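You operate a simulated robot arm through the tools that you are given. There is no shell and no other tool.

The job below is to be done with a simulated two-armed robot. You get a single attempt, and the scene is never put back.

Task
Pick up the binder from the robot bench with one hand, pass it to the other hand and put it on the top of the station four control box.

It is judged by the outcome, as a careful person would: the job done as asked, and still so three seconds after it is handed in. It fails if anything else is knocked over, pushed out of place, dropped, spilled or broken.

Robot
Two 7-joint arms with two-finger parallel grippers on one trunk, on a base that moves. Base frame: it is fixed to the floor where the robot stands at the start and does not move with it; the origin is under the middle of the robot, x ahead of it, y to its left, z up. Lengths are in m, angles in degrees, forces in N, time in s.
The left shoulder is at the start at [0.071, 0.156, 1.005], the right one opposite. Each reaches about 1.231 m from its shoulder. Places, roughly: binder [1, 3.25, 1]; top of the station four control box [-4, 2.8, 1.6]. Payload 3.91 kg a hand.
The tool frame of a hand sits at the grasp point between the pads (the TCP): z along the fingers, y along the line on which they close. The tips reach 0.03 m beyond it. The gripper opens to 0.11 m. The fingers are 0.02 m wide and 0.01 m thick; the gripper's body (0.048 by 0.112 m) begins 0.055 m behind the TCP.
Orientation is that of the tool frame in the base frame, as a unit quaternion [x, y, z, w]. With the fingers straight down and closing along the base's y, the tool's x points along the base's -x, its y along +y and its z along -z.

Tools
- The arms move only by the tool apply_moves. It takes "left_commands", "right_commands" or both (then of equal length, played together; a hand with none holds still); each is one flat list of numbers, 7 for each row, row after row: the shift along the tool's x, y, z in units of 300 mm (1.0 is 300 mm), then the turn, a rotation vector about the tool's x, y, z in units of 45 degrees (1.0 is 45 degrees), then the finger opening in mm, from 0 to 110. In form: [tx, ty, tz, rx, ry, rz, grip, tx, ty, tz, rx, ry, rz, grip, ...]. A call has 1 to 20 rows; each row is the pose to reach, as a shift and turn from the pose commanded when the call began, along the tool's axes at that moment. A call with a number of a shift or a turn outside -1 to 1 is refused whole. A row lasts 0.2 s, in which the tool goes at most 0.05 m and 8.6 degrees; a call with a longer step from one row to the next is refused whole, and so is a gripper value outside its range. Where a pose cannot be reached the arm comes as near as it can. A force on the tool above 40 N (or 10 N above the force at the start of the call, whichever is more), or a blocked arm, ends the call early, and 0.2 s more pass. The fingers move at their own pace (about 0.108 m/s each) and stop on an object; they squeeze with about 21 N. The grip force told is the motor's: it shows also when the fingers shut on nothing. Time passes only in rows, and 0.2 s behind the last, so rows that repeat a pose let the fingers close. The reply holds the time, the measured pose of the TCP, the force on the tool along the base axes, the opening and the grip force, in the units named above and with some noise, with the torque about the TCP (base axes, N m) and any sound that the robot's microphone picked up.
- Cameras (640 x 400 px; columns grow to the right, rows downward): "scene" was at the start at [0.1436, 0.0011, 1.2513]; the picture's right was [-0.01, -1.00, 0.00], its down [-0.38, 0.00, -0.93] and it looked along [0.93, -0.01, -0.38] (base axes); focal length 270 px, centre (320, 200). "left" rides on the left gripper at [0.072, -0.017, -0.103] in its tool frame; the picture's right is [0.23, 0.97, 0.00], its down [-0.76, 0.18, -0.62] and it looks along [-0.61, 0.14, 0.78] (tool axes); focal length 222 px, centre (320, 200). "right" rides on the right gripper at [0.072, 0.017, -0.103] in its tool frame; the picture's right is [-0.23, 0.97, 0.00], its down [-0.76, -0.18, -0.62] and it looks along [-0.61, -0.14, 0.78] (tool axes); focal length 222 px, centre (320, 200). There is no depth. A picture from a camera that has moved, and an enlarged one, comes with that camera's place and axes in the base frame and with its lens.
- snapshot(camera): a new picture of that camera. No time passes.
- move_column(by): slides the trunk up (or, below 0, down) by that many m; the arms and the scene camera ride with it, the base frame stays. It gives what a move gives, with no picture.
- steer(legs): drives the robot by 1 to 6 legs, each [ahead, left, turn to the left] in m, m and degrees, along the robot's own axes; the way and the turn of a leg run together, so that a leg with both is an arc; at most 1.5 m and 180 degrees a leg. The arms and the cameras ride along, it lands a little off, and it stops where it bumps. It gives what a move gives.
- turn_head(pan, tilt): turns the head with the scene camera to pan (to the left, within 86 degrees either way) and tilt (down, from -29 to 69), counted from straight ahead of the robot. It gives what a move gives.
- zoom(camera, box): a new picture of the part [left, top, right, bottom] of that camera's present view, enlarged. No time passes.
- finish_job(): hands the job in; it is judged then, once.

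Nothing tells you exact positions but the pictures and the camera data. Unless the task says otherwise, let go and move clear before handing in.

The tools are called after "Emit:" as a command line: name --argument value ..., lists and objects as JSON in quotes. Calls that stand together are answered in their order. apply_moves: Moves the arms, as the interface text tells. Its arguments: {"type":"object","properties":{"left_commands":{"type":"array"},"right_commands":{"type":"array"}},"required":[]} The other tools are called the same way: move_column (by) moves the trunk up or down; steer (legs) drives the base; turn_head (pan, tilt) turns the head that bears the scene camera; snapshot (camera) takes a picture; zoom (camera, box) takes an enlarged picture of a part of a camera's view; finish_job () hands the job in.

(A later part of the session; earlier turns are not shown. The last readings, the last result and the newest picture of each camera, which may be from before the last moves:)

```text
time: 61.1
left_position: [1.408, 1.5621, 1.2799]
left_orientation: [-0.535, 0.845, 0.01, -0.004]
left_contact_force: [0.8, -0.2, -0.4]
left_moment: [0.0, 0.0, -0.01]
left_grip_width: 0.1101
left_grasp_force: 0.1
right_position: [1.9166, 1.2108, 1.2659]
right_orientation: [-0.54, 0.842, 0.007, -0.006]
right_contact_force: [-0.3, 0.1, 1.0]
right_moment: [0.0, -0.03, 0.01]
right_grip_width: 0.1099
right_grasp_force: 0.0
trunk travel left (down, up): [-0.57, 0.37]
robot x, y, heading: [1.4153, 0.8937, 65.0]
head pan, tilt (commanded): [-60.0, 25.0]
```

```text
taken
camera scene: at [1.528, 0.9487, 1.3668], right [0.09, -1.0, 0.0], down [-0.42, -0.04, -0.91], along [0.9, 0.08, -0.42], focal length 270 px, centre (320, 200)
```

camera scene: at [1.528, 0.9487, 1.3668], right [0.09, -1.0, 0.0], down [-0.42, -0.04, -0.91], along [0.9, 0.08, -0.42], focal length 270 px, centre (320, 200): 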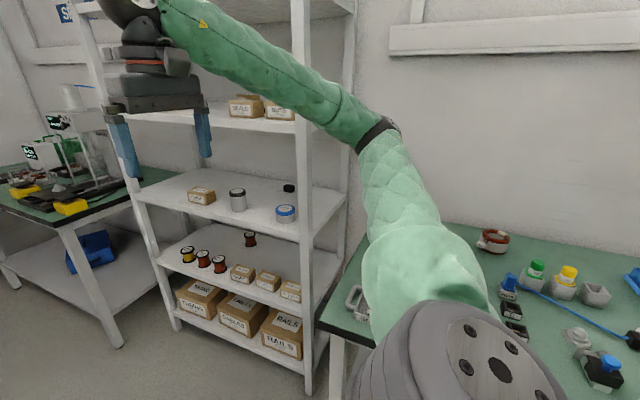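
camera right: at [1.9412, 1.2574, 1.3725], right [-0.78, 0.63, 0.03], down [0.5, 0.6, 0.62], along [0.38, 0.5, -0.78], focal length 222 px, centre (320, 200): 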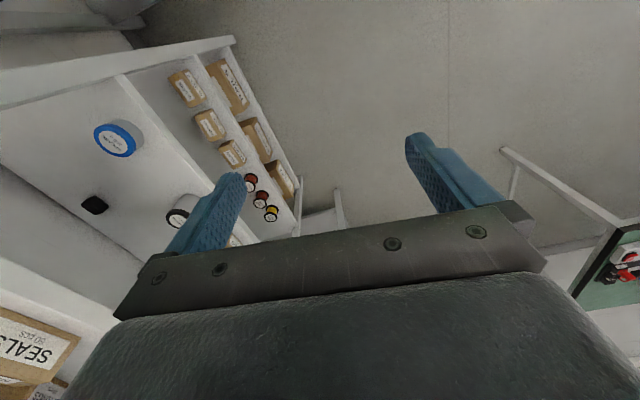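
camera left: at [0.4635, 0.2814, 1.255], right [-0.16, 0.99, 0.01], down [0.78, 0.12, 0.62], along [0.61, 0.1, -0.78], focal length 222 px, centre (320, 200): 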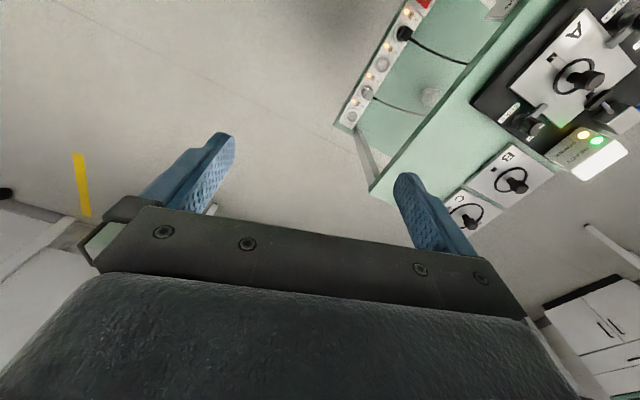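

The elbow is clear of the upright now. I'll shift left by 0.16 m, straighten to the aisle and go forward in shorter legs.

Emit:
steer --legs '[[0, 0.16, 0], [0, 0, 5], [0.5, 0, 0]]'

Emit:
turn_head --pan -45 --tilt 25

Emit:
snapshot --camera "scene"

Emit:
turn_head --pan 60 --tilt 40

Emit:
snapshot --camera "scene"

```text
time: 65.5
left_position: [1.3653, 2.094, 1.2805]
left_orientation: [-0.576, 0.817, 0.01, -0.004]
left_contact_force: [-0.2, 1.5, -0.1]
left_moment: [-0.01, 0.0, -0.02]
left_grip_width: 0.1102
left_grasp_force: 0.0
right_position: [1.9061, 1.7936, 1.2649]
right_orientation: [-0.58, 0.815, 0.007, -0.007]
right_contact_force: [0.7, 1.1, -0.2]
right_moment: [-0.01, -0.01, 0.01]
right_grip_width: 0.1099
right_grasp_force: 0.1
trunk travel left (down, up): [-0.57, 0.37]
robot x, y, heading: [1.4348, 1.4315, 70.4]
head pan, tilt (commanded): [-60.0, 25.0]
```

```text
time: 66.3
left_position: [1.3656, 2.0921, 1.2796]
left_orientation: [-0.577, 0.816, 0.01, -0.004]
left_contact_force: [0.1, 0.1, -0.5]
left_moment: [0.0, -0.01, -0.01]
left_grip_width: 0.1097
left_grasp_force: 0.2
right_position: [1.9051, 1.7928, 1.2644]
right_orientation: [-0.58, 0.815, 0.006, -0.006]
right_contact_force: [0.1, -0.7, 0.3]
right_moment: [-0.01, 0.03, 0.01]
right_grip_width: 0.1099
right_grasp_force: 0.1
trunk travel left (down, up): [-0.57, 0.37]
robot x, y, heading: [1.4336, 1.4237, 70.7]
head pan, tilt (commanded): [-45.0, 25.0]
```

```text
taken
camera scene: at [1.5363, 1.5168, 1.3669], right [0.43, -0.9, 0.0], down [-0.38, -0.18, -0.91], along [0.82, 0.39, -0.42], focal length 270 px, centre (320, 200)
```

scene: 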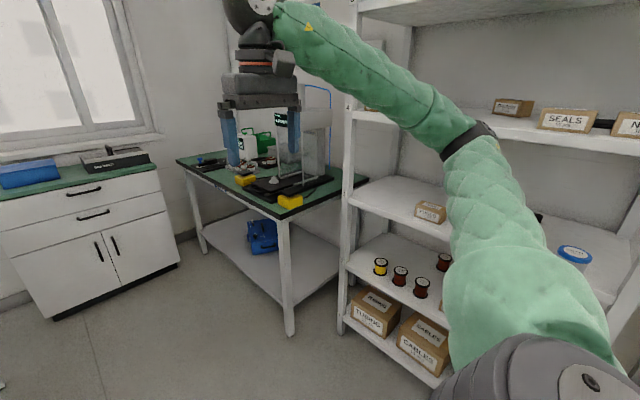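

```text
time: 68.1
left_position: [1.3653, 2.0921, 1.2806]
left_orientation: [-0.576, 0.818, 0.01, -0.004]
left_contact_force: [-0.2, 0.4, 0.6]
left_moment: [0.0, 0.01, 0.0]
left_grip_width: 0.1101
left_grasp_force: 0.1
right_position: [1.9059, 1.7928, 1.2642]
right_orientation: [-0.58, 0.815, 0.006, -0.006]
right_contact_force: [-0.6, 0.2, 0.2]
right_moment: [-0.01, 0.0, 0.02]
right_grip_width: 0.1099
right_grasp_force: 0.1
trunk travel left (down, up): [-0.57, 0.37]
robot x, y, heading: [1.4372, 1.428, 70.4]
head pan, tilt (commanded): [60.0, 40.0]
```

```text
taken
camera scene: at [1.398, 1.5421, 1.3436], right [0.76, 0.65, 0.0], down [0.42, -0.49, -0.77], along [-0.5, 0.58, -0.64], focal length 270 px, centre (320, 200)
```

scene: 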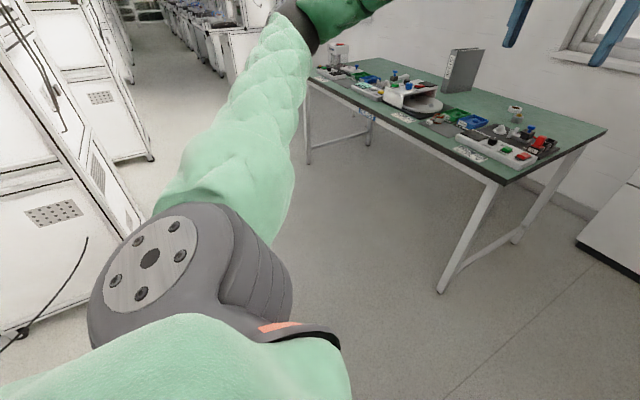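

The shelf is clear to the right and the bench front edge runs at about 1.1 m ahead to the left. I'll go forward 0.4 m and then slide left in front of the ROBOT bench.

Emit:
steer --legs '[[0.4, 0, 0], [0, 0.6, 0]]'

Emit:
turn_head --pan 25 --tilt 30

Emit:
snapshot --camera "scene"

```text
time: 73.6
left_position: [0.9233, 2.6613, 1.2808]
left_orientation: [-0.59, 0.807, 0.01, -0.005]
left_contact_force: [0.6, 0.3, 0.7]
left_moment: [-0.01, 0.01, 0.01]
left_grip_width: 0.1098
left_grasp_force: 0.0
right_position: [1.4751, 2.3797, 1.2649]
right_orientation: [-0.594, 0.805, 0.006, -0.006]
right_contact_force: [-0.1, 0.7, 0.0]
right_moment: [-0.01, 0.01, 0.04]
right_grip_width: 0.1099
right_grasp_force: 0.1
trunk travel left (down, up): [-0.57, 0.37]
robot x, y, heading: [1.0185, 1.9994, 72.7]
head pan, tilt (commanded): [60.0, 40.0]
```

```text
time: 74.6
left_position: [0.9243, 2.6603, 1.2801]
left_orientation: [-0.589, 0.808, 0.01, -0.004]
left_contact_force: [-0.3, -0.7, -0.3]
left_moment: [0.01, 0.01, 0.0]
left_grip_width: 0.1102
left_grasp_force: 0.1
right_position: [1.4748, 2.3785, 1.2649]
right_orientation: [-0.594, 0.805, 0.006, -0.006]
right_contact_force: [-0.4, 0.5, -0.1]
right_moment: [0.01, 0.01, -0.02]
right_grip_width: 0.1099
right_grasp_force: 0.0
trunk travel left (down, up): [-0.57, 0.37]
robot x, y, heading: [1.02, 1.9986, 72.3]
head pan, tilt (commanded): [25.0, 30.0]
```

```text
taken
camera scene: at [1.0217, 2.1383, 1.3589], right [0.99, 0.13, 0.0], down [0.07, -0.5, -0.87], along [-0.11, 0.86, -0.5], focal length 270 px, centre (320, 200)
```

scene: 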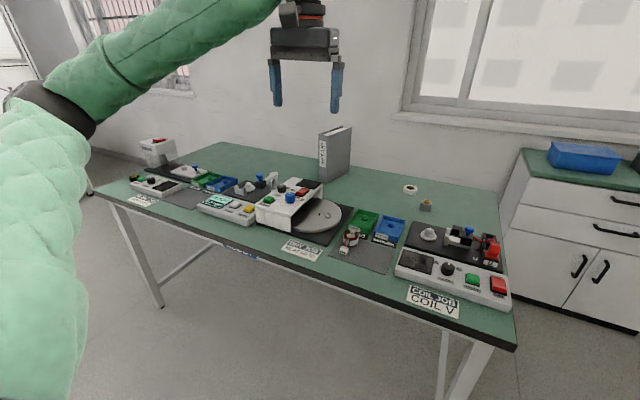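

The binder is plainly seen now, standing upright behind a turntable fixture on the bench. I'll zoom in to measure it.

Emit:
zoom --camera "scene" --box '[260, 110, 400, 220]'

Emit:
snapshot --camera "left"

```text
3.64 times, centred on (330, 165) of scene
camera zoom: at [1.0217, 2.1383, 1.3589], right [0.99, 0.13, 0.0], down [0.07, -0.5, -0.87], along [-0.11, 0.86, -0.5], focal length 983 px, centre (284, 327)
```

zoom: 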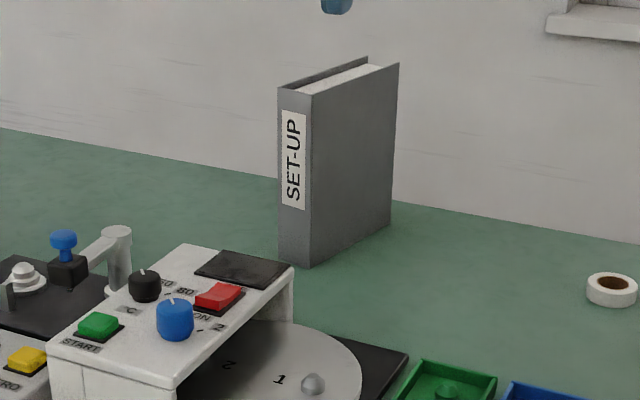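

```text
taken
camera left: at [0.92, 2.5846, 1.3822], right [-1.0, 0.08, 0.02], down [0.07, 0.77, 0.63], along [0.04, 0.63, -0.78], focal length 222 px, centre (320, 200)
```

left: 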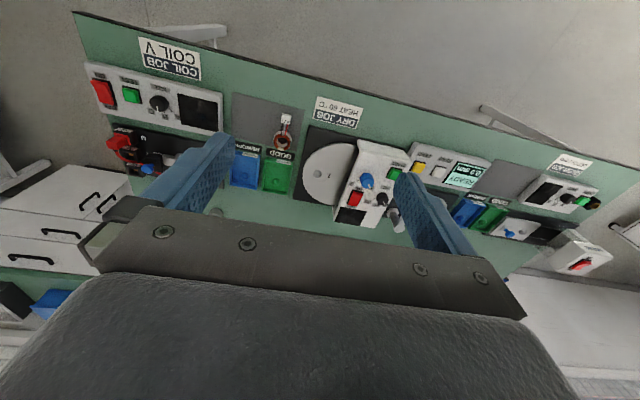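

The binder is about 0.215 m tall, 0.18 m deep and 0.04 m thick, spine toward me, base around (0.94, 3.29) on a top near z = 0.82. I'll drive closer so it stands in front of my left arm, then look again.

Emit:
steer --legs '[[0.0, 0.33, -2], [0.18, 0, 0]]'

Emit:
turn_head --pan 5 --tilt 30

Emit:
snapshot --camera "scene"

Emit:
turn_head --pan 0 --tilt 60

Emit:
snapshot --camera "scene"

```text
time: 77.9
left_position: [0.6902, 2.939, 1.2784]
left_orientation: [-0.579, 0.816, 0.009, -0.005]
left_contact_force: [0.4, 0.3, -0.6]
left_moment: [-0.01, 0.0, -0.02]
left_grip_width: 0.1099
left_grasp_force: 0.1
right_position: [1.2319, 2.6407, 1.2646]
right_orientation: [-0.583, 0.813, 0.005, -0.007]
right_contact_force: [-0.5, -0.1, 0.1]
right_moment: [-0.03, 0.02, -0.04]
right_grip_width: 0.1097
right_grasp_force: 0.0
trunk travel left (down, up): [-0.57, 0.37]
robot x, y, heading: [0.7637, 2.2745, 70.8]
head pan, tilt (commanded): [25.0, 30.0]
```

```text
time: 78.7
left_position: [0.6904, 2.9355, 1.2807]
left_orientation: [-0.579, 0.816, 0.01, -0.004]
left_contact_force: [-0.9, 0.6, 0.0]
left_moment: [0.01, -0.01, -0.03]
left_grip_width: 0.1098
left_grasp_force: 0.1
right_position: [1.2314, 2.6382, 1.2658]
right_orientation: [-0.582, 0.813, 0.006, -0.006]
right_contact_force: [0.1, 0.1, 0.2]
right_moment: [-0.03, -0.03, -0.01]
right_grip_width: 0.1103
right_grasp_force: 0.0
trunk travel left (down, up): [-0.57, 0.37]
robot x, y, heading: [0.7615, 2.2698, 70.9]
head pan, tilt (commanded): [5.0, 30.0]
```

```text
taken
camera scene: at [0.8035, 2.4087, 1.359], right [0.97, -0.24, 0.0], down [-0.12, -0.48, -0.87], along [0.21, 0.84, -0.5], focal length 270 px, centre (320, 200)
```

scene: 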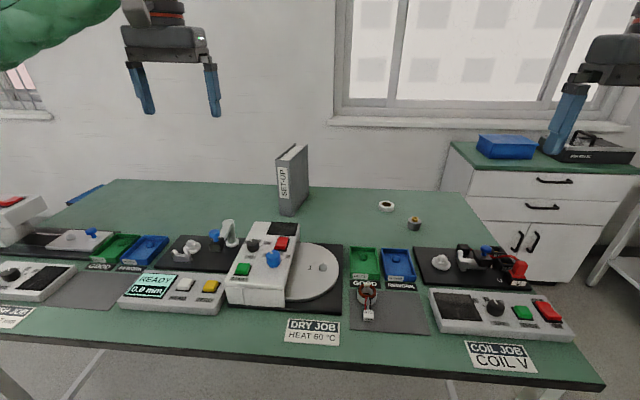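

```text
time: 79.7
left_position: [0.6894, 2.9359, 1.2816]
left_orientation: [-0.579, 0.815, 0.01, -0.004]
left_contact_force: [0.4, 0.0, 0.2]
left_moment: [0.01, 0.01, 0.03]
left_grip_width: 0.1103
left_grasp_force: 0.1
right_position: [1.2309, 2.6387, 1.2659]
right_orientation: [-0.582, 0.813, 0.006, -0.006]
right_contact_force: [0.0, 0.1, -0.3]
right_moment: [0.02, 0.0, 0.01]
right_grip_width: 0.11
right_grasp_force: 0.0
trunk travel left (down, up): [-0.57, 0.37]
robot x, y, heading: [0.7642, 2.2717, 71.1]
head pan, tilt (commanded): [0.0, 60.0]
```

```text
taken
camera scene: at [0.8035, 2.3844, 1.3169], right [0.94, -0.33, 0.0], down [-0.28, -0.82, -0.5], along [0.16, 0.47, -0.87], focal length 270 px, centre (320, 200)
```

scene: 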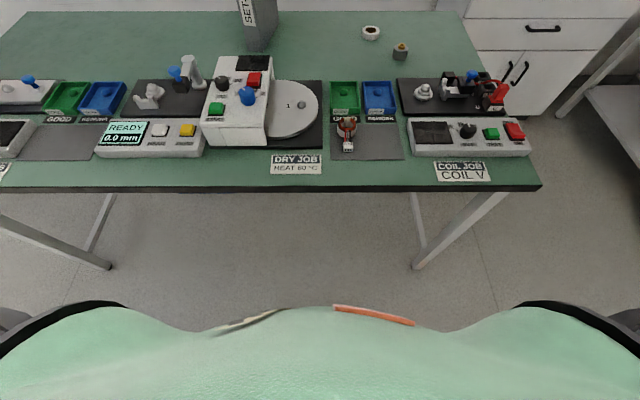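

I now stand in front of the bench with room to spare. I'll zoom in on the binder and use a second view from the left wrist camera for an accurate fix.

Emit:
turn_head --pan 0 --tilt 25

Emit:
zoom --camera "scene" --box '[230, 110, 390, 230]'

Emit:
snapshot --camera "left"

```text
time: 80.7
left_position: [0.689, 2.9366, 1.2797]
left_orientation: [-0.578, 0.816, 0.01, -0.004]
left_contact_force: [0.1, 0.8, 0.0]
left_moment: [-0.03, 0.02, -0.01]
left_grip_width: 0.1101
left_grasp_force: 0.1
right_position: [1.2309, 2.639, 1.2656]
right_orientation: [-0.583, 0.812, 0.007, -0.007]
right_contact_force: [0.4, -0.2, -0.5]
right_moment: [-0.05, -0.01, -0.01]
right_grip_width: 0.1097
right_grasp_force: 0.0
trunk travel left (down, up): [-0.57, 0.37]
robot x, y, heading: [0.7649, 2.2767, 71.1]
head pan, tilt (commanded): [0.0, 25.0]
```

```text
3.33 times, centred on (310, 170) of scene
camera zoom: at [0.8119, 2.4085, 1.3668], right [0.94, -0.33, 0.0], down [-0.14, -0.4, -0.91], along [0.3, 0.86, -0.42], focal length 901 px, centre (353, 300)
```

zoom: 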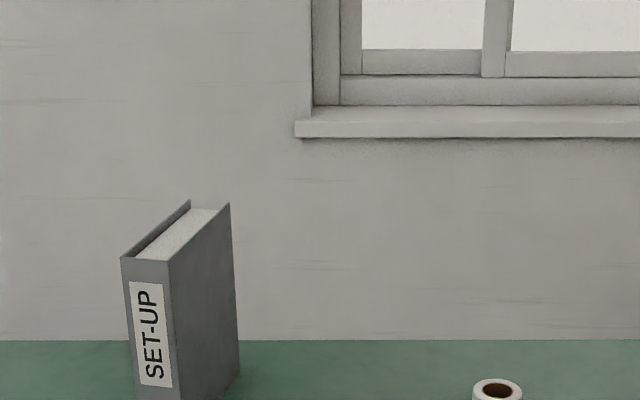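

```text
taken
camera left: at [0.6833, 2.8604, 1.3821], right [-0.99, 0.11, 0.02], down [0.1, 0.77, 0.63], along [0.05, 0.63, -0.78], focal length 222 px, centre (320, 200)
```

left: 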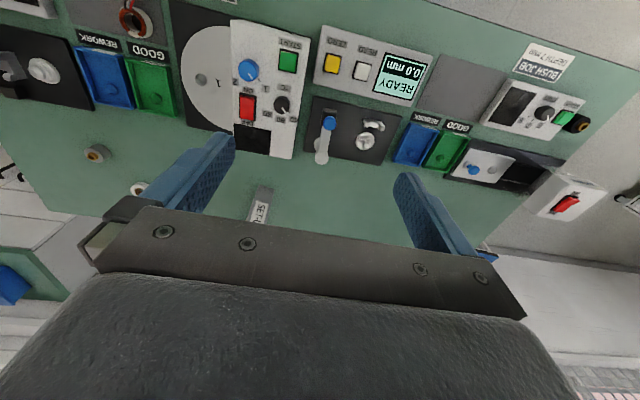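

I'll take a tighter zoom covering the whole binder for measuring.

Emit:
zoom --camera "scene" --box '[224, 165, 352, 245]'

Emit:
zoom --camera "left" --box '[200, 140, 340, 230]'

```text
5.00 times, centred on (288, 205) of scene
camera zoom: at [0.8119, 2.4085, 1.3668], right [0.94, -0.33, 0.0], down [-0.14, -0.4, -0.91], along [0.3, 0.86, -0.42], focal length 1352 px, centre (480, 175)
```

zoom: 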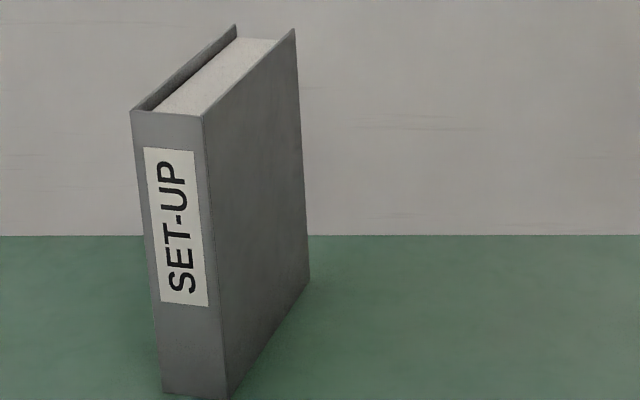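

```text
4.44 times, centred on (270, 185) of left
camera zoom: at [0.6833, 2.8604, 1.3821], right [-0.99, 0.11, 0.02], down [0.1, 0.77, 0.63], along [0.05, 0.63, -0.78], focal length 987 px, centre (542, 267)
```

zoom: 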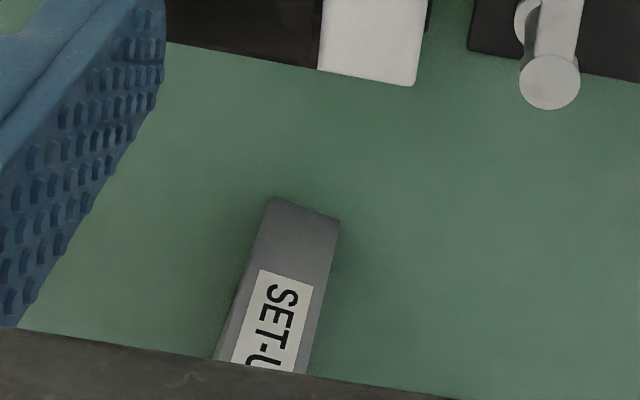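

From two views the binder's centre is about (0.935, 3.349), bottom z ≈ 0.795, top z ≈ 1.02, 5 cm thick, its cover plane running at 60° in the base frame. It is a bit far for a straight-down grasp, so I'll edge forward 0.14 m.

Emit:
steer --legs '[[0.14, 0, 0]]'

Emit:
turn_head --pan 0 --tilt 35

Emit:
snapshot --camera "scene"

```text
time: 82.0
left_position: [0.7354, 3.0712, 1.28]
left_orientation: [-0.579, 0.816, 0.01, -0.005]
left_contact_force: [0.2, 0.4, -0.4]
left_moment: [-0.02, -0.01, -0.02]
left_grip_width: 0.11
left_grasp_force: 0.0
right_position: [1.2779, 2.7737, 1.2642]
right_orientation: [-0.583, 0.813, 0.006, -0.007]
right_contact_force: [0.6, 0.2, 0.0]
right_moment: [-0.03, 0.01, 0.0]
right_grip_width: 0.1098
right_grasp_force: 0.1
trunk travel left (down, up): [-0.57, 0.37]
robot x, y, heading: [0.8094, 2.4061, 70.9]
head pan, tilt (commanded): [0.0, 25.0]
```

```text
time: 82.7
left_position: [0.7352, 3.0685, 1.2802]
left_orientation: [-0.579, 0.815, 0.009, -0.004]
left_contact_force: [-0.1, 0.1, -0.4]
left_moment: [0.04, 0.0, 0.02]
left_grip_width: 0.11
left_grasp_force: 0.0
right_position: [1.2788, 2.7713, 1.2649]
right_orientation: [-0.583, 0.812, 0.006, -0.007]
right_contact_force: [-0.1, -0.8, -0.4]
right_moment: [-0.02, -0.02, 0.01]
right_grip_width: 0.1098
right_grasp_force: 0.0
trunk travel left (down, up): [-0.57, 0.37]
robot x, y, heading: [0.8101, 2.4033, 70.8]
head pan, tilt (commanded): [0.0, 35.0]
```

```text
taken
camera scene: at [0.8563, 2.5372, 1.3512], right [0.94, -0.33, 0.0], down [-0.19, -0.54, -0.82], along [0.27, 0.77, -0.57], focal length 270 px, centre (320, 200)
```

scene: 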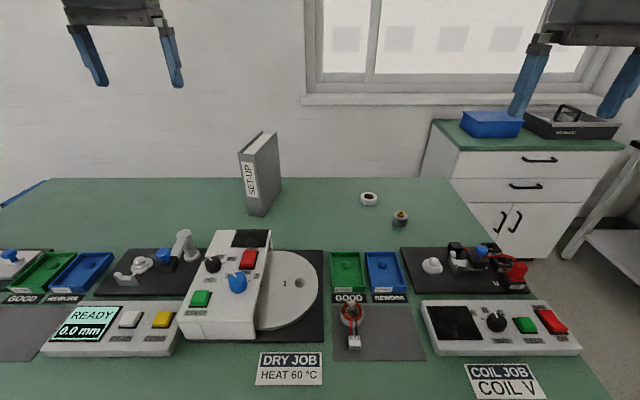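

I'm close enough now. I'll measure the binder again from this nearer view.

Emit:
zoom --camera "scene" --box '[192, 125, 352, 225]'

```text
4.00 times, centred on (272, 175) of scene
camera zoom: at [0.8563, 2.5372, 1.3512], right [0.94, -0.33, 0.0], down [-0.19, -0.54, -0.82], along [0.27, 0.77, -0.57], focal length 1081 px, centre (512, 300)
```

zoom: 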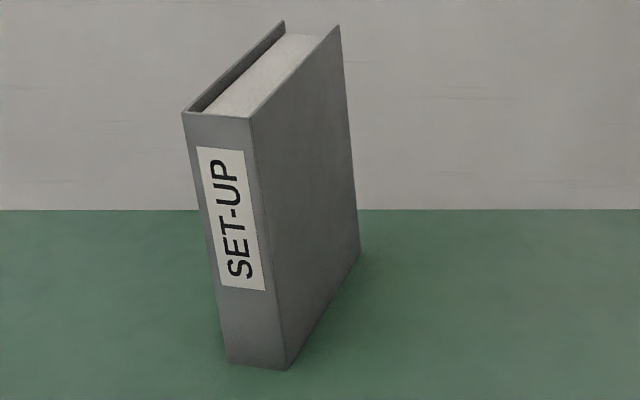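

Refined: binder centre about (0.9335, 3.337), top z ≈ 1.022, thickness direction at −31.5°. I'll bring the open left hand above it, yawed to match, staying high.

Emit:
apply_moves --left_commands '[-0.12, -0.04, 0, 0.003, 0, 0.034, 110, -0.24, -0.08, 0, 0.006, 0, 0.068, 110, -0.36, -0.12, 0, 0.01, 0, 0.102, 110, -0.48, -0.16, 0, 0.013, 0, 0.136, 110, -0.6, -0.2, 0, 0.017, 0, 0.17, 110, -0.72, -0.245, 0, 0.02, 0, 0.205, 110, -0.84, -0.285, 0, 0.024, 0, 0.24, 110, -0.96, -0.3287, 0, 0.027, 0, 0.273, 110]'

Emit:
snapshot --camera "left"

Emit:
snapshot --camera "scene"

```text
time: 84.5
left_position: [0.9227, 3.3099, 1.279]
left_orientation: [-0.489, 0.872, 0.001, 0.0]
left_contact_force: [0.2, 0.9, 0.2]
left_moment: [0.01, 0.04, 0.02]
left_grip_width: 0.11
left_grasp_force: 0.0
right_position: [1.2794, 2.7732, 1.2649]
right_orientation: [-0.583, 0.812, 0.007, -0.008]
right_contact_force: [0.7, 1.5, -1.0]
right_moment: [-0.05, 0.03, -0.03]
right_grip_width: 0.1102
right_grasp_force: 0.0
trunk travel left (down, up): [-0.57, 0.37]
robot x, y, heading: [0.8096, 2.4028, 71.0]
head pan, tilt (commanded): [0.0, 35.0]
```

```text
taken
camera left: at [0.8995, 3.2376, 1.3812], right [-0.95, 0.32, 0.0], down [0.25, 0.74, 0.62], along [0.2, 0.59, -0.78], focal length 222 px, centre (320, 200)
```

left: 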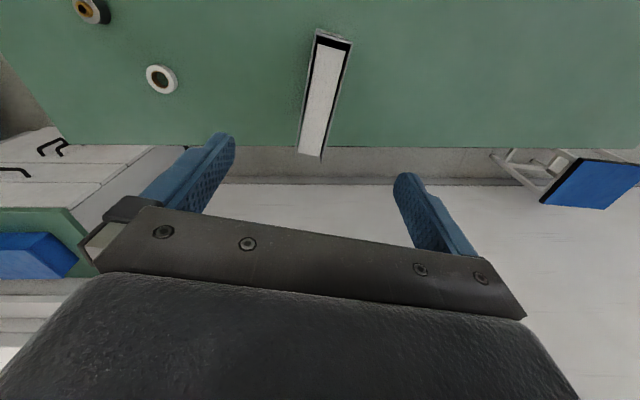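

```text
taken
camera scene: at [0.8582, 2.5384, 1.3509], right [0.95, -0.33, 0.0], down [-0.19, -0.54, -0.82], along [0.27, 0.77, -0.57], focal length 270 px, centre (320, 200)
```

scene: 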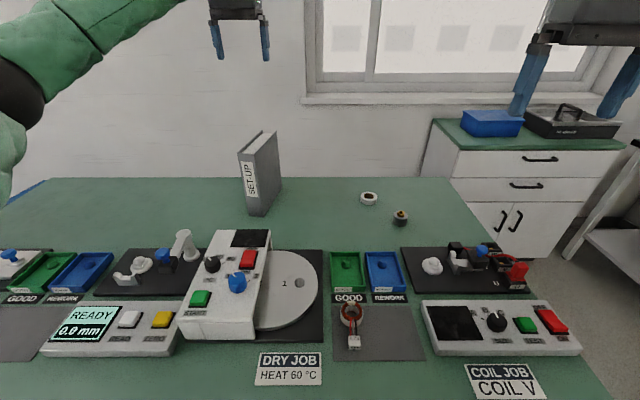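

The left camera looks straight down on the binder's top and confirms centre (0.932, 3.333) and plane angle near 60°. I'll centre over it and go down partway, then check.

Emit:
apply_moves --left_commands '[-0.03, 0.005, 0.1, 0, 0, -0.02, 110, -0.06, 0.01, 0.22, 0, 0, -0.04, 110, -0.082, 0.014, 0.35, 0, 0, -0.044, 110, -0.082, 0.014, 0.48, 0, 0, -0.044, 110, -0.082, 0.014, 0.597, 0, 0, -0.044, 110]'

Emit:
snapshot --camera "left"

Emit:
zoom --camera "scene" --box '[160, 40, 360, 225]'

```text
time: 85.7
left_position: [0.9298, 3.3324, 1.099]
left_orientation: [-0.503, 0.864, 0.001, 0.0]
left_contact_force: [-1.0, 1.0, -0.1]
left_moment: [0.01, -0.04, 0.01]
left_grip_width: 0.1101
left_grasp_force: 0.2
right_position: [1.2772, 2.7727, 1.2645]
right_orientation: [-0.583, 0.813, 0.005, -0.007]
right_contact_force: [0.3, 0.4, -0.1]
right_moment: [-0.01, 0.0, 0.02]
right_grip_width: 0.1103
right_grasp_force: 0.0
trunk travel left (down, up): [-0.57, 0.37]
robot x, y, heading: [0.8103, 2.4086, 71.0]
head pan, tilt (commanded): [0.0, 35.0]
```

```text
taken
camera left: at [0.908, 3.2601, 1.2004], right [-0.96, 0.28, 0.0], down [0.22, 0.75, 0.63], along [0.18, 0.6, -0.78], focal length 222 px, centre (320, 200)
```

left: 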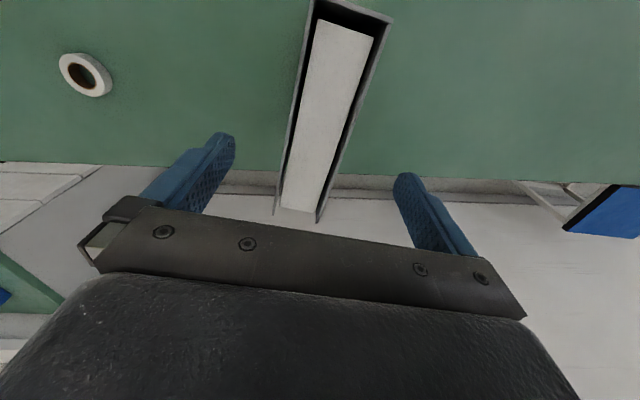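

```text
2.16 times, centred on (260, 132) of scene
camera zoom: at [0.8564, 2.5385, 1.3511], right [0.95, -0.33, 0.0], down [-0.19, -0.54, -0.82], along [0.27, 0.77, -0.57], focal length 584 px, centre (450, 346)
```

zoom: 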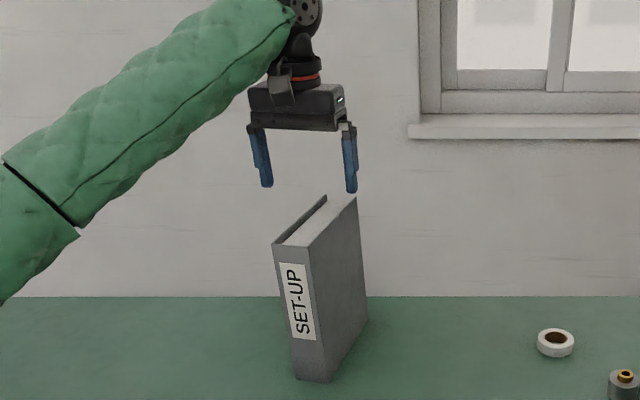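

The hand is centred over the binder and lined up. I'll go down to 3.5 cm below its top edge and close the fingers.

Emit:
apply_moves --left_commands '[-0.01, 0, 0.12, 0, 0, 0, 110, -0.02, 0, 0.25, 0, 0, 0, 110, -0.02, 0, 0.38, 0, 0, 0, 110, -0.02, 0, 0.38, 0, 0, 0, 110, -0.02, 0, 0.38, 0, 0, 0, 30, -0.02, 0, 0.38, 0, 0, 0, 10, -0.02, 0, 0.38, 0, 0, 0, 0, -0.02, 0, 0.38, 0, 0, 0, 0]'

Emit:
snapshot --camera "left"

Emit:
zoom --camera "scene" --box '[160, 40, 360, 225]'

```text
time: 87.5
left_position: [0.9323, 3.3362, 0.9861]
left_orientation: [-0.502, 0.865, 0.002, 0.001]
left_contact_force: [2.4, -0.1, 1.4]
left_moment: [0.28, -0.67, -0.19]
left_grip_width: 0.0524
left_grasp_force: 21.1
right_position: [1.2781, 2.7717, 1.2646]
right_orientation: [-0.583, 0.812, 0.007, -0.007]
right_contact_force: [-0.1, -0.3, 0.5]
right_moment: [-0.01, 0.02, -0.02]
right_grip_width: 0.1101
right_grasp_force: 0.1
trunk travel left (down, up): [-0.57, 0.37]
robot x, y, heading: [0.81, 2.4089, 71.0]
head pan, tilt (commanded): [0.0, 35.0]
```

```text
taken
camera left: at [0.911, 3.2634, 1.0888], right [-0.96, 0.28, 0.0], down [0.22, 0.75, 0.63], along [0.18, 0.6, -0.78], focal length 222 px, centre (320, 200)
```

left: 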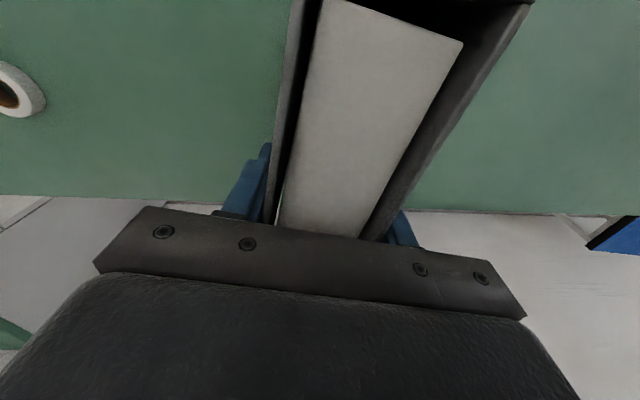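

```text
2.16 times, centred on (260, 132) of scene
camera zoom: at [0.8568, 2.5375, 1.3511], right [0.94, -0.33, 0.0], down [-0.19, -0.54, -0.82], along [0.27, 0.77, -0.57], focal length 584 px, centre (450, 346)
```

zoom: 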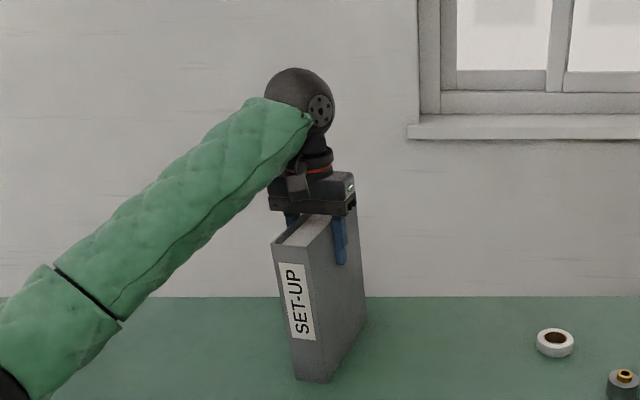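

The fingers hold the binder at 52 mm with 21 N. I'll lift it straight up gently and watch the force.

Emit:
apply_moves --left_commands '[0, 0, -0.03, 0, 0, 0, 0, 0, 0, -0.07, 0, 0, 0, 0, 0, 0, -0.12, 0, 0, 0, 0, 0, 0, -0.18, 0, 0, 0, 0, 0, 0, -0.25, 0, 0, 0, 0, 0, 0, -0.35, 0, 0, 0, 0, 0, 0, -0.45, 0, 0, 0, 0, 0, 0, -0.55, 0, 0, 0, 0, 0, 0, -0.65, 0, 0, 0, 0, 0, 0, -0.75, 0, 0, 0, 0, 0, 0, -0.85, 0, 0, 0, 0, 0, 0, -0.85, 0, 0, 0, 0]'

Emit:
snapshot --camera "scene"

```text
time: 90.1
left_position: [0.933, 3.3373, 1.2405]
left_orientation: [-0.503, 0.864, 0.001, 0.001]
left_contact_force: [-0.4, 0.8, -6.8]
left_moment: [-0.02, 0.01, 0.03]
left_grip_width: 0.052
left_grasp_force: 20.5
right_position: [1.2771, 2.774, 1.2643]
right_orientation: [-0.582, 0.813, 0.005, -0.006]
right_contact_force: [0.4, 0.1, -0.3]
right_moment: [-0.02, 0.04, 0.01]
right_grip_width: 0.1102
right_grasp_force: 0.0
trunk travel left (down, up): [-0.57, 0.37]
robot x, y, heading: [0.8101, 2.4037, 71.0]
head pan, tilt (commanded): [0.0, 35.0]
```

```text
taken
camera scene: at [0.8565, 2.5392, 1.3509], right [0.95, -0.33, 0.0], down [-0.19, -0.54, -0.82], along [0.27, 0.77, -0.57], focal length 270 px, centre (320, 200)
```

scene: 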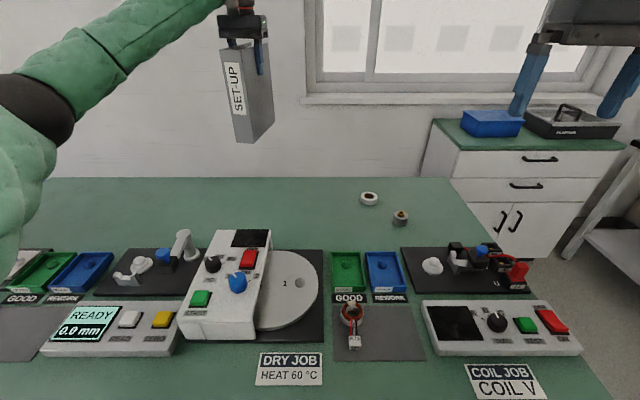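

The binder is lifted cleanly (about 0.7 kg). I'll back away from the bench 0.35 m to get room for the handover.

Emit:
steer --legs '[[-0.35, 0, 0]]'

Emit:
snapshot --camera "scene"

```text
time: 92.4
left_position: [0.8193, 3.007, 1.2415]
left_orientation: [-0.504, 0.864, 0.001, 0.0]
left_contact_force: [0.0, -0.2, -5.6]
left_moment: [-0.04, 0.01, 0.04]
left_grip_width: 0.0517
left_grasp_force: 20.7
right_position: [1.1635, 2.4437, 1.264]
right_orientation: [-0.583, 0.812, 0.006, -0.006]
right_contact_force: [-0.2, 0.0, 0.3]
right_moment: [0.03, -0.03, 0.0]
right_grip_width: 0.11
right_grasp_force: 0.0
trunk travel left (down, up): [-0.57, 0.37]
robot x, y, heading: [0.6987, 2.0735, 71.1]
head pan, tilt (commanded): [0.0, 35.0]
```

```text
taken
camera scene: at [0.7426, 2.2085, 1.3511], right [0.95, -0.33, 0.0], down [-0.19, -0.54, -0.82], along [0.27, 0.77, -0.57], focal length 270 px, centre (320, 200)
```

scene: 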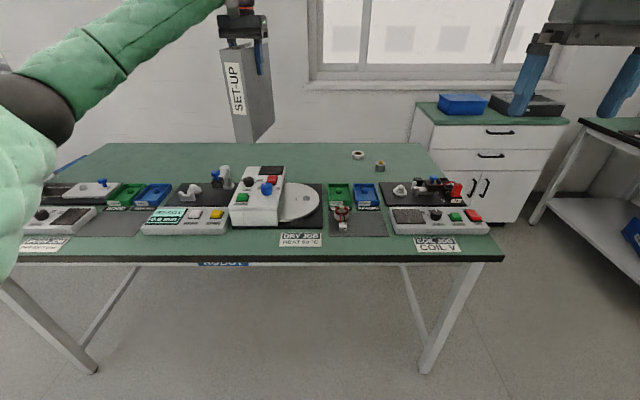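

Now I'll bring the left hand with the binder in front of my chest and turn it so the spine faces back toward the right arm.

Emit:
apply_moves --left_commands '[0.027, -0.06, -0.017, 0, 0, -0.085, 0, 0.054, -0.12, -0.033, 0, 0, -0.17, 0, 0.081, -0.18, -0.05, 0, 0, -0.255, 0, 0.108, -0.2375, -0.067, 0, 0, -0.34, 0, 0.135, -0.3, -0.083, 0, 0, -0.425, 0, 0.162, -0.356, -0.1, 0, 0, -0.51, 0, 0.189, -0.416, -0.117, 0, 0, -0.595, 0, 0.216, -0.475, -0.133, 0, 0, -0.68, 0, 0.216, -0.475, -0.133, 0, 0, -0.68, 0]'

Emit:
turn_head --pan 0 --tilt 15

Emit:
snapshot --camera "scene"

```text
time: 94.4
left_position: [0.9101, 2.8809, 1.2774]
left_orientation: [0.714, -0.7, -0.001, -0.001]
left_contact_force: [-0.4, 0.6, -6.1]
left_moment: [-0.02, 0.01, 0.03]
left_grip_width: 0.0518
left_grasp_force: 21.0
right_position: [1.1631, 2.4439, 1.2648]
right_orientation: [-0.583, 0.812, 0.006, -0.006]
right_contact_force: [0.6, 0.1, 0.6]
right_moment: [-0.01, 0.01, 0.01]
right_grip_width: 0.11
right_grasp_force: 0.1
trunk travel left (down, up): [-0.57, 0.37]
robot x, y, heading: [0.6974, 2.0726, 70.6]
head pan, tilt (commanded): [0.0, 35.0]
```

```text
time: 95.2
left_position: [0.9113, 2.8817, 1.2784]
left_orientation: [0.714, -0.7, -0.001, -0.001]
left_contact_force: [0.2, -0.8, -5.5]
left_moment: [-0.05, 0.0, 0.07]
left_grip_width: 0.0518
left_grasp_force: 20.6
right_position: [1.1632, 2.444, 1.2641]
right_orientation: [-0.584, 0.811, 0.006, -0.007]
right_contact_force: [0.6, 0.5, 0.2]
right_moment: [0.01, 0.03, -0.02]
right_grip_width: 0.11
right_grasp_force: 0.1
trunk travel left (down, up): [-0.57, 0.37]
robot x, y, heading: [0.6948, 2.073, 70.8]
head pan, tilt (commanded): [0.0, 15.0]
```

```text
taken
camera scene: at [0.7448, 2.2142, 1.3829], right [0.95, -0.33, 0.0], down [-0.08, -0.25, -0.97], along [0.31, 0.91, -0.26], focal length 270 px, centre (320, 200)
```

scene: 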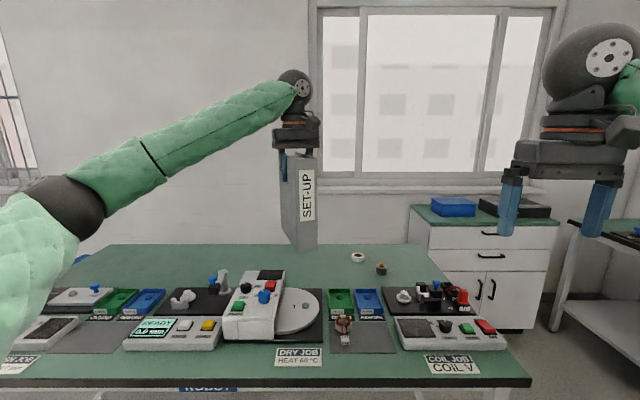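

The spine now faces me and a little right, at about (0.911, 2.793). I'll swing the right hand from pointing down to pointing forward, off to the right side first, in two turns.

Emit:
apply_moves --right_commands '[-0.08, 0.02, 0.008, 0, -0.125, 0, 110, -0.16, 0.04, 0.016, 0, -0.25, 0, 110, -0.24, 0.06, 0.024, 0, -0.375, 0, 110, -0.32, 0.08, 0.032, 0, -0.5, 0, 110, -0.4, 0.1, 0.04, 0, -0.625, 0, 110, -0.48, 0.12, 0.05, 0, -0.75, 0, 110, -0.56, 0.14, 0.06, 0, -0.875, 0, 110, -0.64, 0.16, 0.067, 0, -1.0, 0, 110]'

Emit:
snapshot --camera "scene"

```text
time: 97.0
left_position: [0.9102, 2.8818, 1.2787]
left_orientation: [0.714, -0.701, -0.001, -0.001]
left_contact_force: [-0.4, -0.4, -5.5]
left_moment: [0.01, -0.02, 0.04]
left_grip_width: 0.052
left_grasp_force: 20.8
right_position: [1.1792, 2.6401, 1.2458]
right_orientation: [-0.536, 0.753, 0.229, 0.305]
right_contact_force: [0.1, 0.3, -0.1]
right_moment: [-0.04, -0.05, 0.03]
right_grip_width: 0.1101
right_grasp_force: 0.0
trunk travel left (down, up): [-0.57, 0.37]
robot x, y, heading: [0.7, 2.0765, 71.3]
head pan, tilt (commanded): [0.0, 15.0]
```

```text
taken
camera scene: at [0.7449, 2.2148, 1.3829], right [0.95, -0.33, 0.0], down [-0.08, -0.25, -0.97], along [0.31, 0.91, -0.26], focal length 270 px, centre (320, 200)
```

scene: 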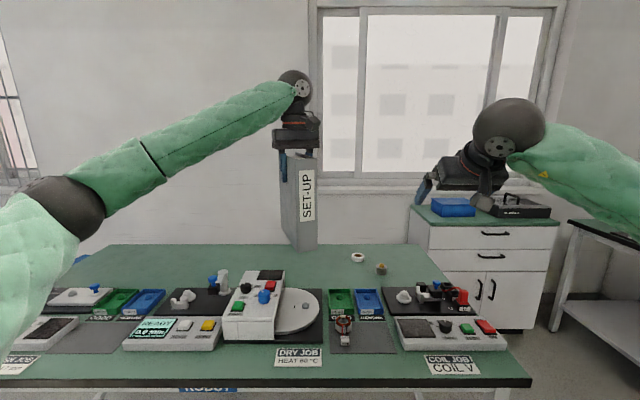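

The right hand turns as wanted. I'll finish turning it to point straight at the spine and bring it to a stand-off about 6 cm short of the binder.

Emit:
apply_moves --right_commands '[0.0165, 0.0908, 0.0028, -0.0385, -0.0992, -0.0185, 110, 0.033, 0.1816, 0.0056, -0.077, -0.1984, -0.037, 110, 0.0495, 0.2724, 0.0084, -0.1155, -0.2976, -0.0555, 110, 0.066, 0.3632, 0.0112, -0.154, -0.3968, -0.074, 110, 0.0825, 0.454, 0.014, -0.1925, -0.496, -0.0925, 110, 0.099, 0.5448, 0.0168, -0.231, -0.5952, -0.111, 110, 0.1155, 0.6356, 0.0196, -0.2695, -0.6944, -0.1295, 110, 0.132, 0.7264, 0.0224, -0.308, -0.7936, -0.148, 110, 0.1485, 0.8172, 0.0252, -0.3465, -0.8928, -0.1665, 110, 0.165, 0.908, 0.028, -0.385, -0.992, -0.185, 110]'

Emit:
snapshot --camera "scene"

Emit:
snapshot --camera "right"

```text
time: 99.2
left_position: [0.9081, 2.879, 1.2813]
left_orientation: [0.714, -0.701, -0.002, -0.002]
left_contact_force: [-0.3, -0.7, -5.9]
left_moment: [-0.01, 0.03, -0.01]
left_grip_width: 0.0519
left_grasp_force: 20.9
right_position: [0.9174, 2.6936, 1.2133]
right_orientation: [-0.512, 0.516, 0.486, 0.486]
right_contact_force: [-1.0, -0.1, -0.1]
right_moment: [0.01, 0.03, -0.05]
right_grip_width: 0.1101
right_grasp_force: 0.0
right hand out of reach, approached as far as the arm can: row 10
trunk travel left (down, up): [-0.57, 0.37]
robot x, y, heading: [0.6957, 2.0766, 70.9]
head pan, tilt (commanded): [0.0, 15.0]
```

```text
taken
camera scene: at [0.7428, 2.2121, 1.3833], right [0.95, -0.32, 0.0], down [-0.08, -0.24, -0.97], along [0.31, 0.91, -0.26], focal length 270 px, centre (320, 200)
```

scene: 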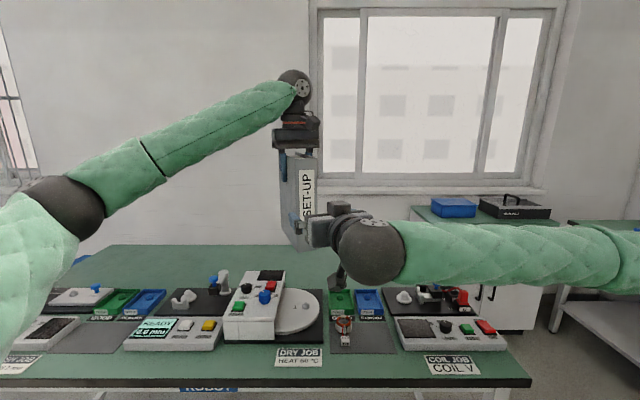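

```text
taken
camera right: at [0.8999, 2.5864, 1.1472], right [-0.97, 0.02, 0.23], down [0.18, -0.58, 0.8], along [0.15, 0.82, 0.56], focal length 222 px, centre (320, 200)
```

right: 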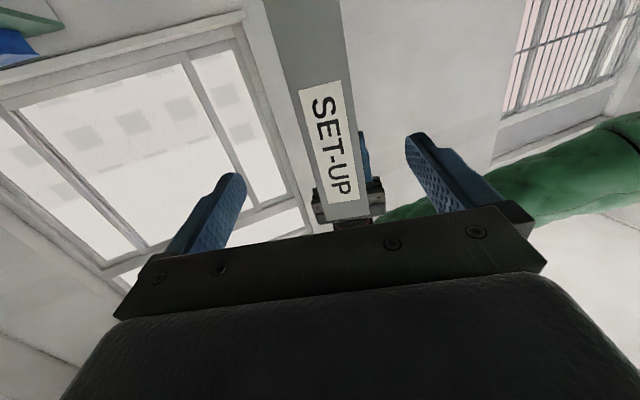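

The right hand's open fingers straddle the spine's line, pointing at it. I'll advance so they reach about 4.5 cm over the spine edge, then close.

Emit:
apply_moves --right_commands '[-0.005, 0.003, 0.09, 0, -0.015, 0, 110, -0.01, 0.006, 0.18, 0, -0.03, 0, 110, -0.015, 0.009, 0.27, 0, -0.045, 0, 110, -0.02, 0.012, 0.37, 0, -0.06, 0, 110, -0.026, 0.015, 0.471, 0, -0.07, 0, 110, -0.026, 0.015, 0.471, 0, -0.07, 0, 110]'

Emit:
snapshot --camera "scene"

Emit:
snapshot --camera "right"

```text
time: 100.6
left_position: [0.9099, 2.8799, 1.2793]
left_orientation: [0.714, -0.7, -0.001, -0.002]
left_contact_force: [13.0, 17.7, -5.1]
left_moment: [0.22, -0.38, 0.74]
left_grip_width: 0.0551
left_grasp_force: 21.2
right_position: [0.9716, 2.7822, 1.2545]
right_orientation: [-0.501, 0.504, 0.498, 0.497]
right_contact_force: [-12.7, -17.2, -1.5]
right_moment: [-0.02, -0.05, 1.47]
right_grip_width: 0.1103
right_grasp_force: 0.0
right hand out of reach, approached as far as the arm can: row 2, 3, 4, 5, 6
trunk travel left (down, up): [-0.57, 0.37]
robot x, y, heading: [0.7021, 2.0766, 71.1]
head pan, tilt (commanded): [0.0, 15.0]
```

```text
taken
camera scene: at [0.7434, 2.2135, 1.3832], right [0.95, -0.33, 0.0], down [-0.08, -0.25, -0.97], along [0.31, 0.91, -0.26], focal length 270 px, centre (320, 200)
```

scene: 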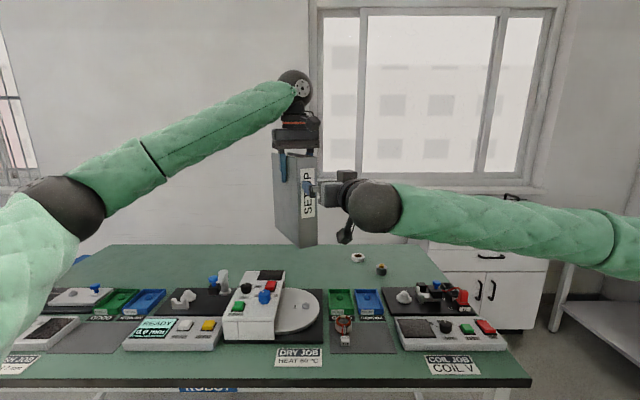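

```text
taken
camera right: at [0.9538, 2.6784, 1.1844], right [-0.97, 0.0, 0.23], down [0.18, -0.62, 0.77], along [0.15, 0.79, 0.6], focal length 222 px, centre (320, 200)
```

right: 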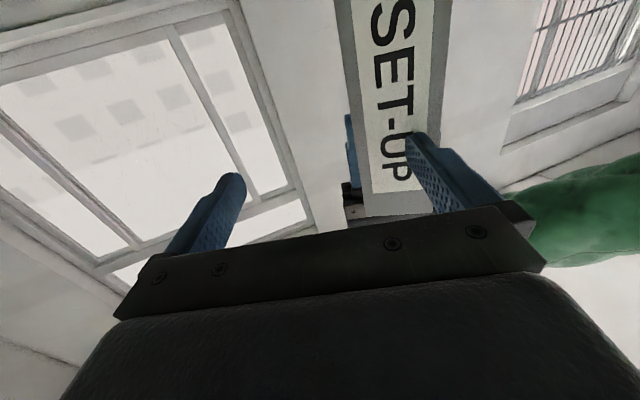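

The right wrist ran out of reach there and a finger tip is touching the spine off-centre. I'll move the binder straight away from the right hand with the left arm to part them cleanly.

Emit:
apply_moves --left_commands '[-0.1, 0, 0, 0, 0, 0, 0, -0.2, 0, 0, 0, 0, 0, 0, -0.3, 0, 0, 0, 0, 0, 0, -0.4, 0, 0, 0, 0, 0, 0]'

Emit:
snapshot --camera "right"

Emit:
snapshot --camera "left"

Emit:
snapshot --camera "scene"

```text
time: 101.6
left_position: [0.9101, 3.0031, 1.278]
left_orientation: [0.714, -0.7, -0.001, -0.001]
left_contact_force: [-0.1, -0.1, -5.5]
left_moment: [-0.13, 0.01, 0.01]
left_grip_width: 0.052
left_grasp_force: 20.9
right_position: [0.9729, 2.7843, 1.2532]
right_orientation: [-0.501, 0.506, 0.497, 0.496]
right_contact_force: [0.2, 0.9, -0.8]
right_moment: [0.01, -0.03, 0.0]
right_grip_width: 0.11
right_grasp_force: 0.1
trunk travel left (down, up): [-0.57, 0.37]
robot x, y, heading: [0.699, 2.0685, 70.8]
head pan, tilt (commanded): [0.0, 15.0]
```

```text
taken
camera right: at [0.9555, 2.68, 1.183], right [-0.97, 0.01, 0.23], down [0.18, -0.61, 0.77], along [0.15, 0.79, 0.6], focal length 222 px, centre (320, 200)
```

right: 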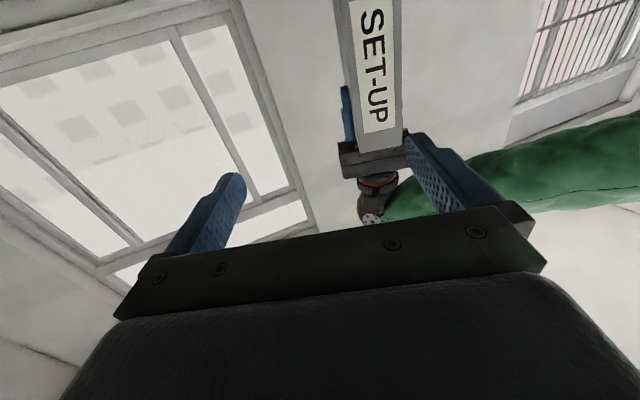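

```text
taken
camera left: at [0.9275, 2.9301, 1.3808], right [-0.97, -0.25, 0.0], down [-0.19, 0.76, 0.62], along [-0.15, 0.61, -0.78], focal length 222 px, centre (320, 200)
```

left: 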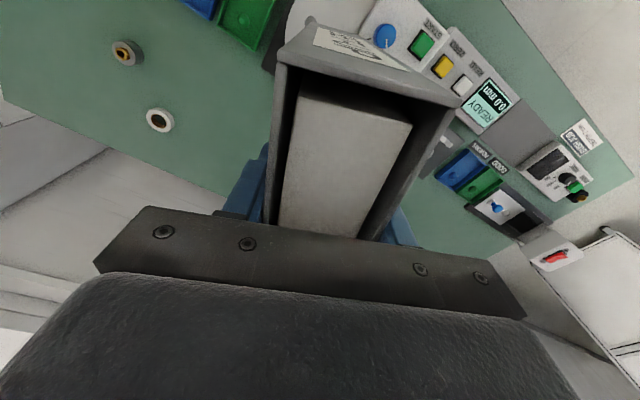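

```text
taken
camera scene: at [0.7448, 2.2149, 1.3829], right [0.95, -0.33, 0.0], down [-0.08, -0.25, -0.97], along [0.31, 0.91, -0.26], focal length 270 px, centre (320, 200)
```

scene: 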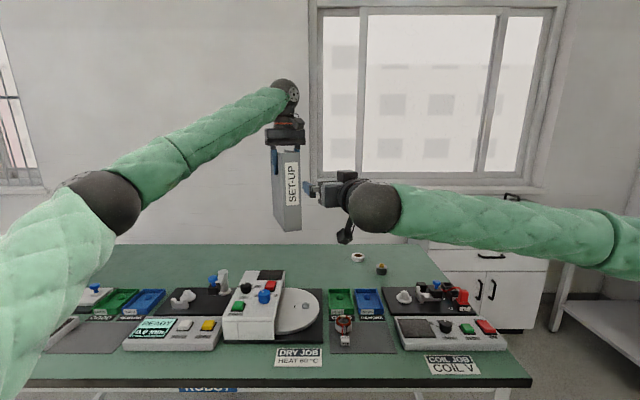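

The hands are apart and the binder is still held, though it may have tilted a little in the grip. I'll zoom in to judge its tilt.

Emit:
zoom --camera "scene" --box '[230, 70, 390, 250]'

Emit:
zoom --camera "left" --box '[200, 0, 500, 250]'

Emit:
zoom --camera "right" --box '[280, 0, 480, 240]'

```text
2.22 times, centred on (310, 160) of scene
camera zoom: at [0.7448, 2.2149, 1.3829], right [0.95, -0.33, 0.0], down [-0.08, -0.25, -0.97], along [0.31, 0.91, -0.26], focal length 601 px, centre (342, 289)
```

zoom: 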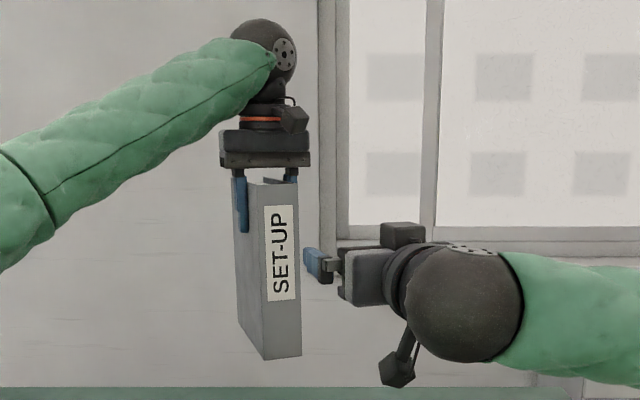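

```text
1.60 times, centred on (350, 125) of left
camera zoom: at [0.9275, 2.9301, 1.3808], right [-0.97, -0.25, 0.0], down [-0.19, 0.76, 0.62], along [-0.15, 0.61, -0.78], focal length 355 px, centre (272, 320)
```

zoom: 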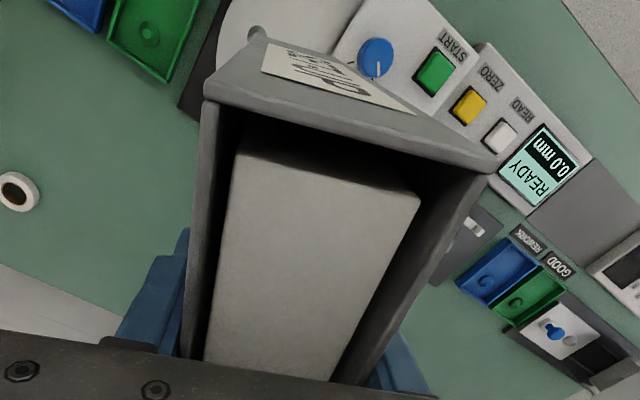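

```text
1.67 times, centred on (380, 120) of right
camera zoom: at [0.9555, 2.68, 1.183], right [-0.97, 0.01, 0.23], down [0.18, -0.61, 0.77], along [0.15, 0.79, 0.6], focal length 370 px, centre (220, 333)
```

zoom: 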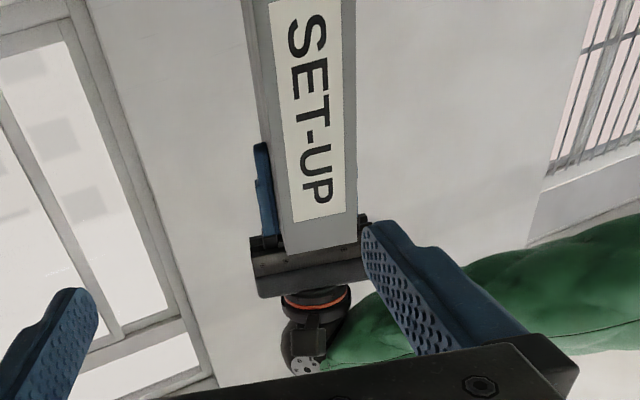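

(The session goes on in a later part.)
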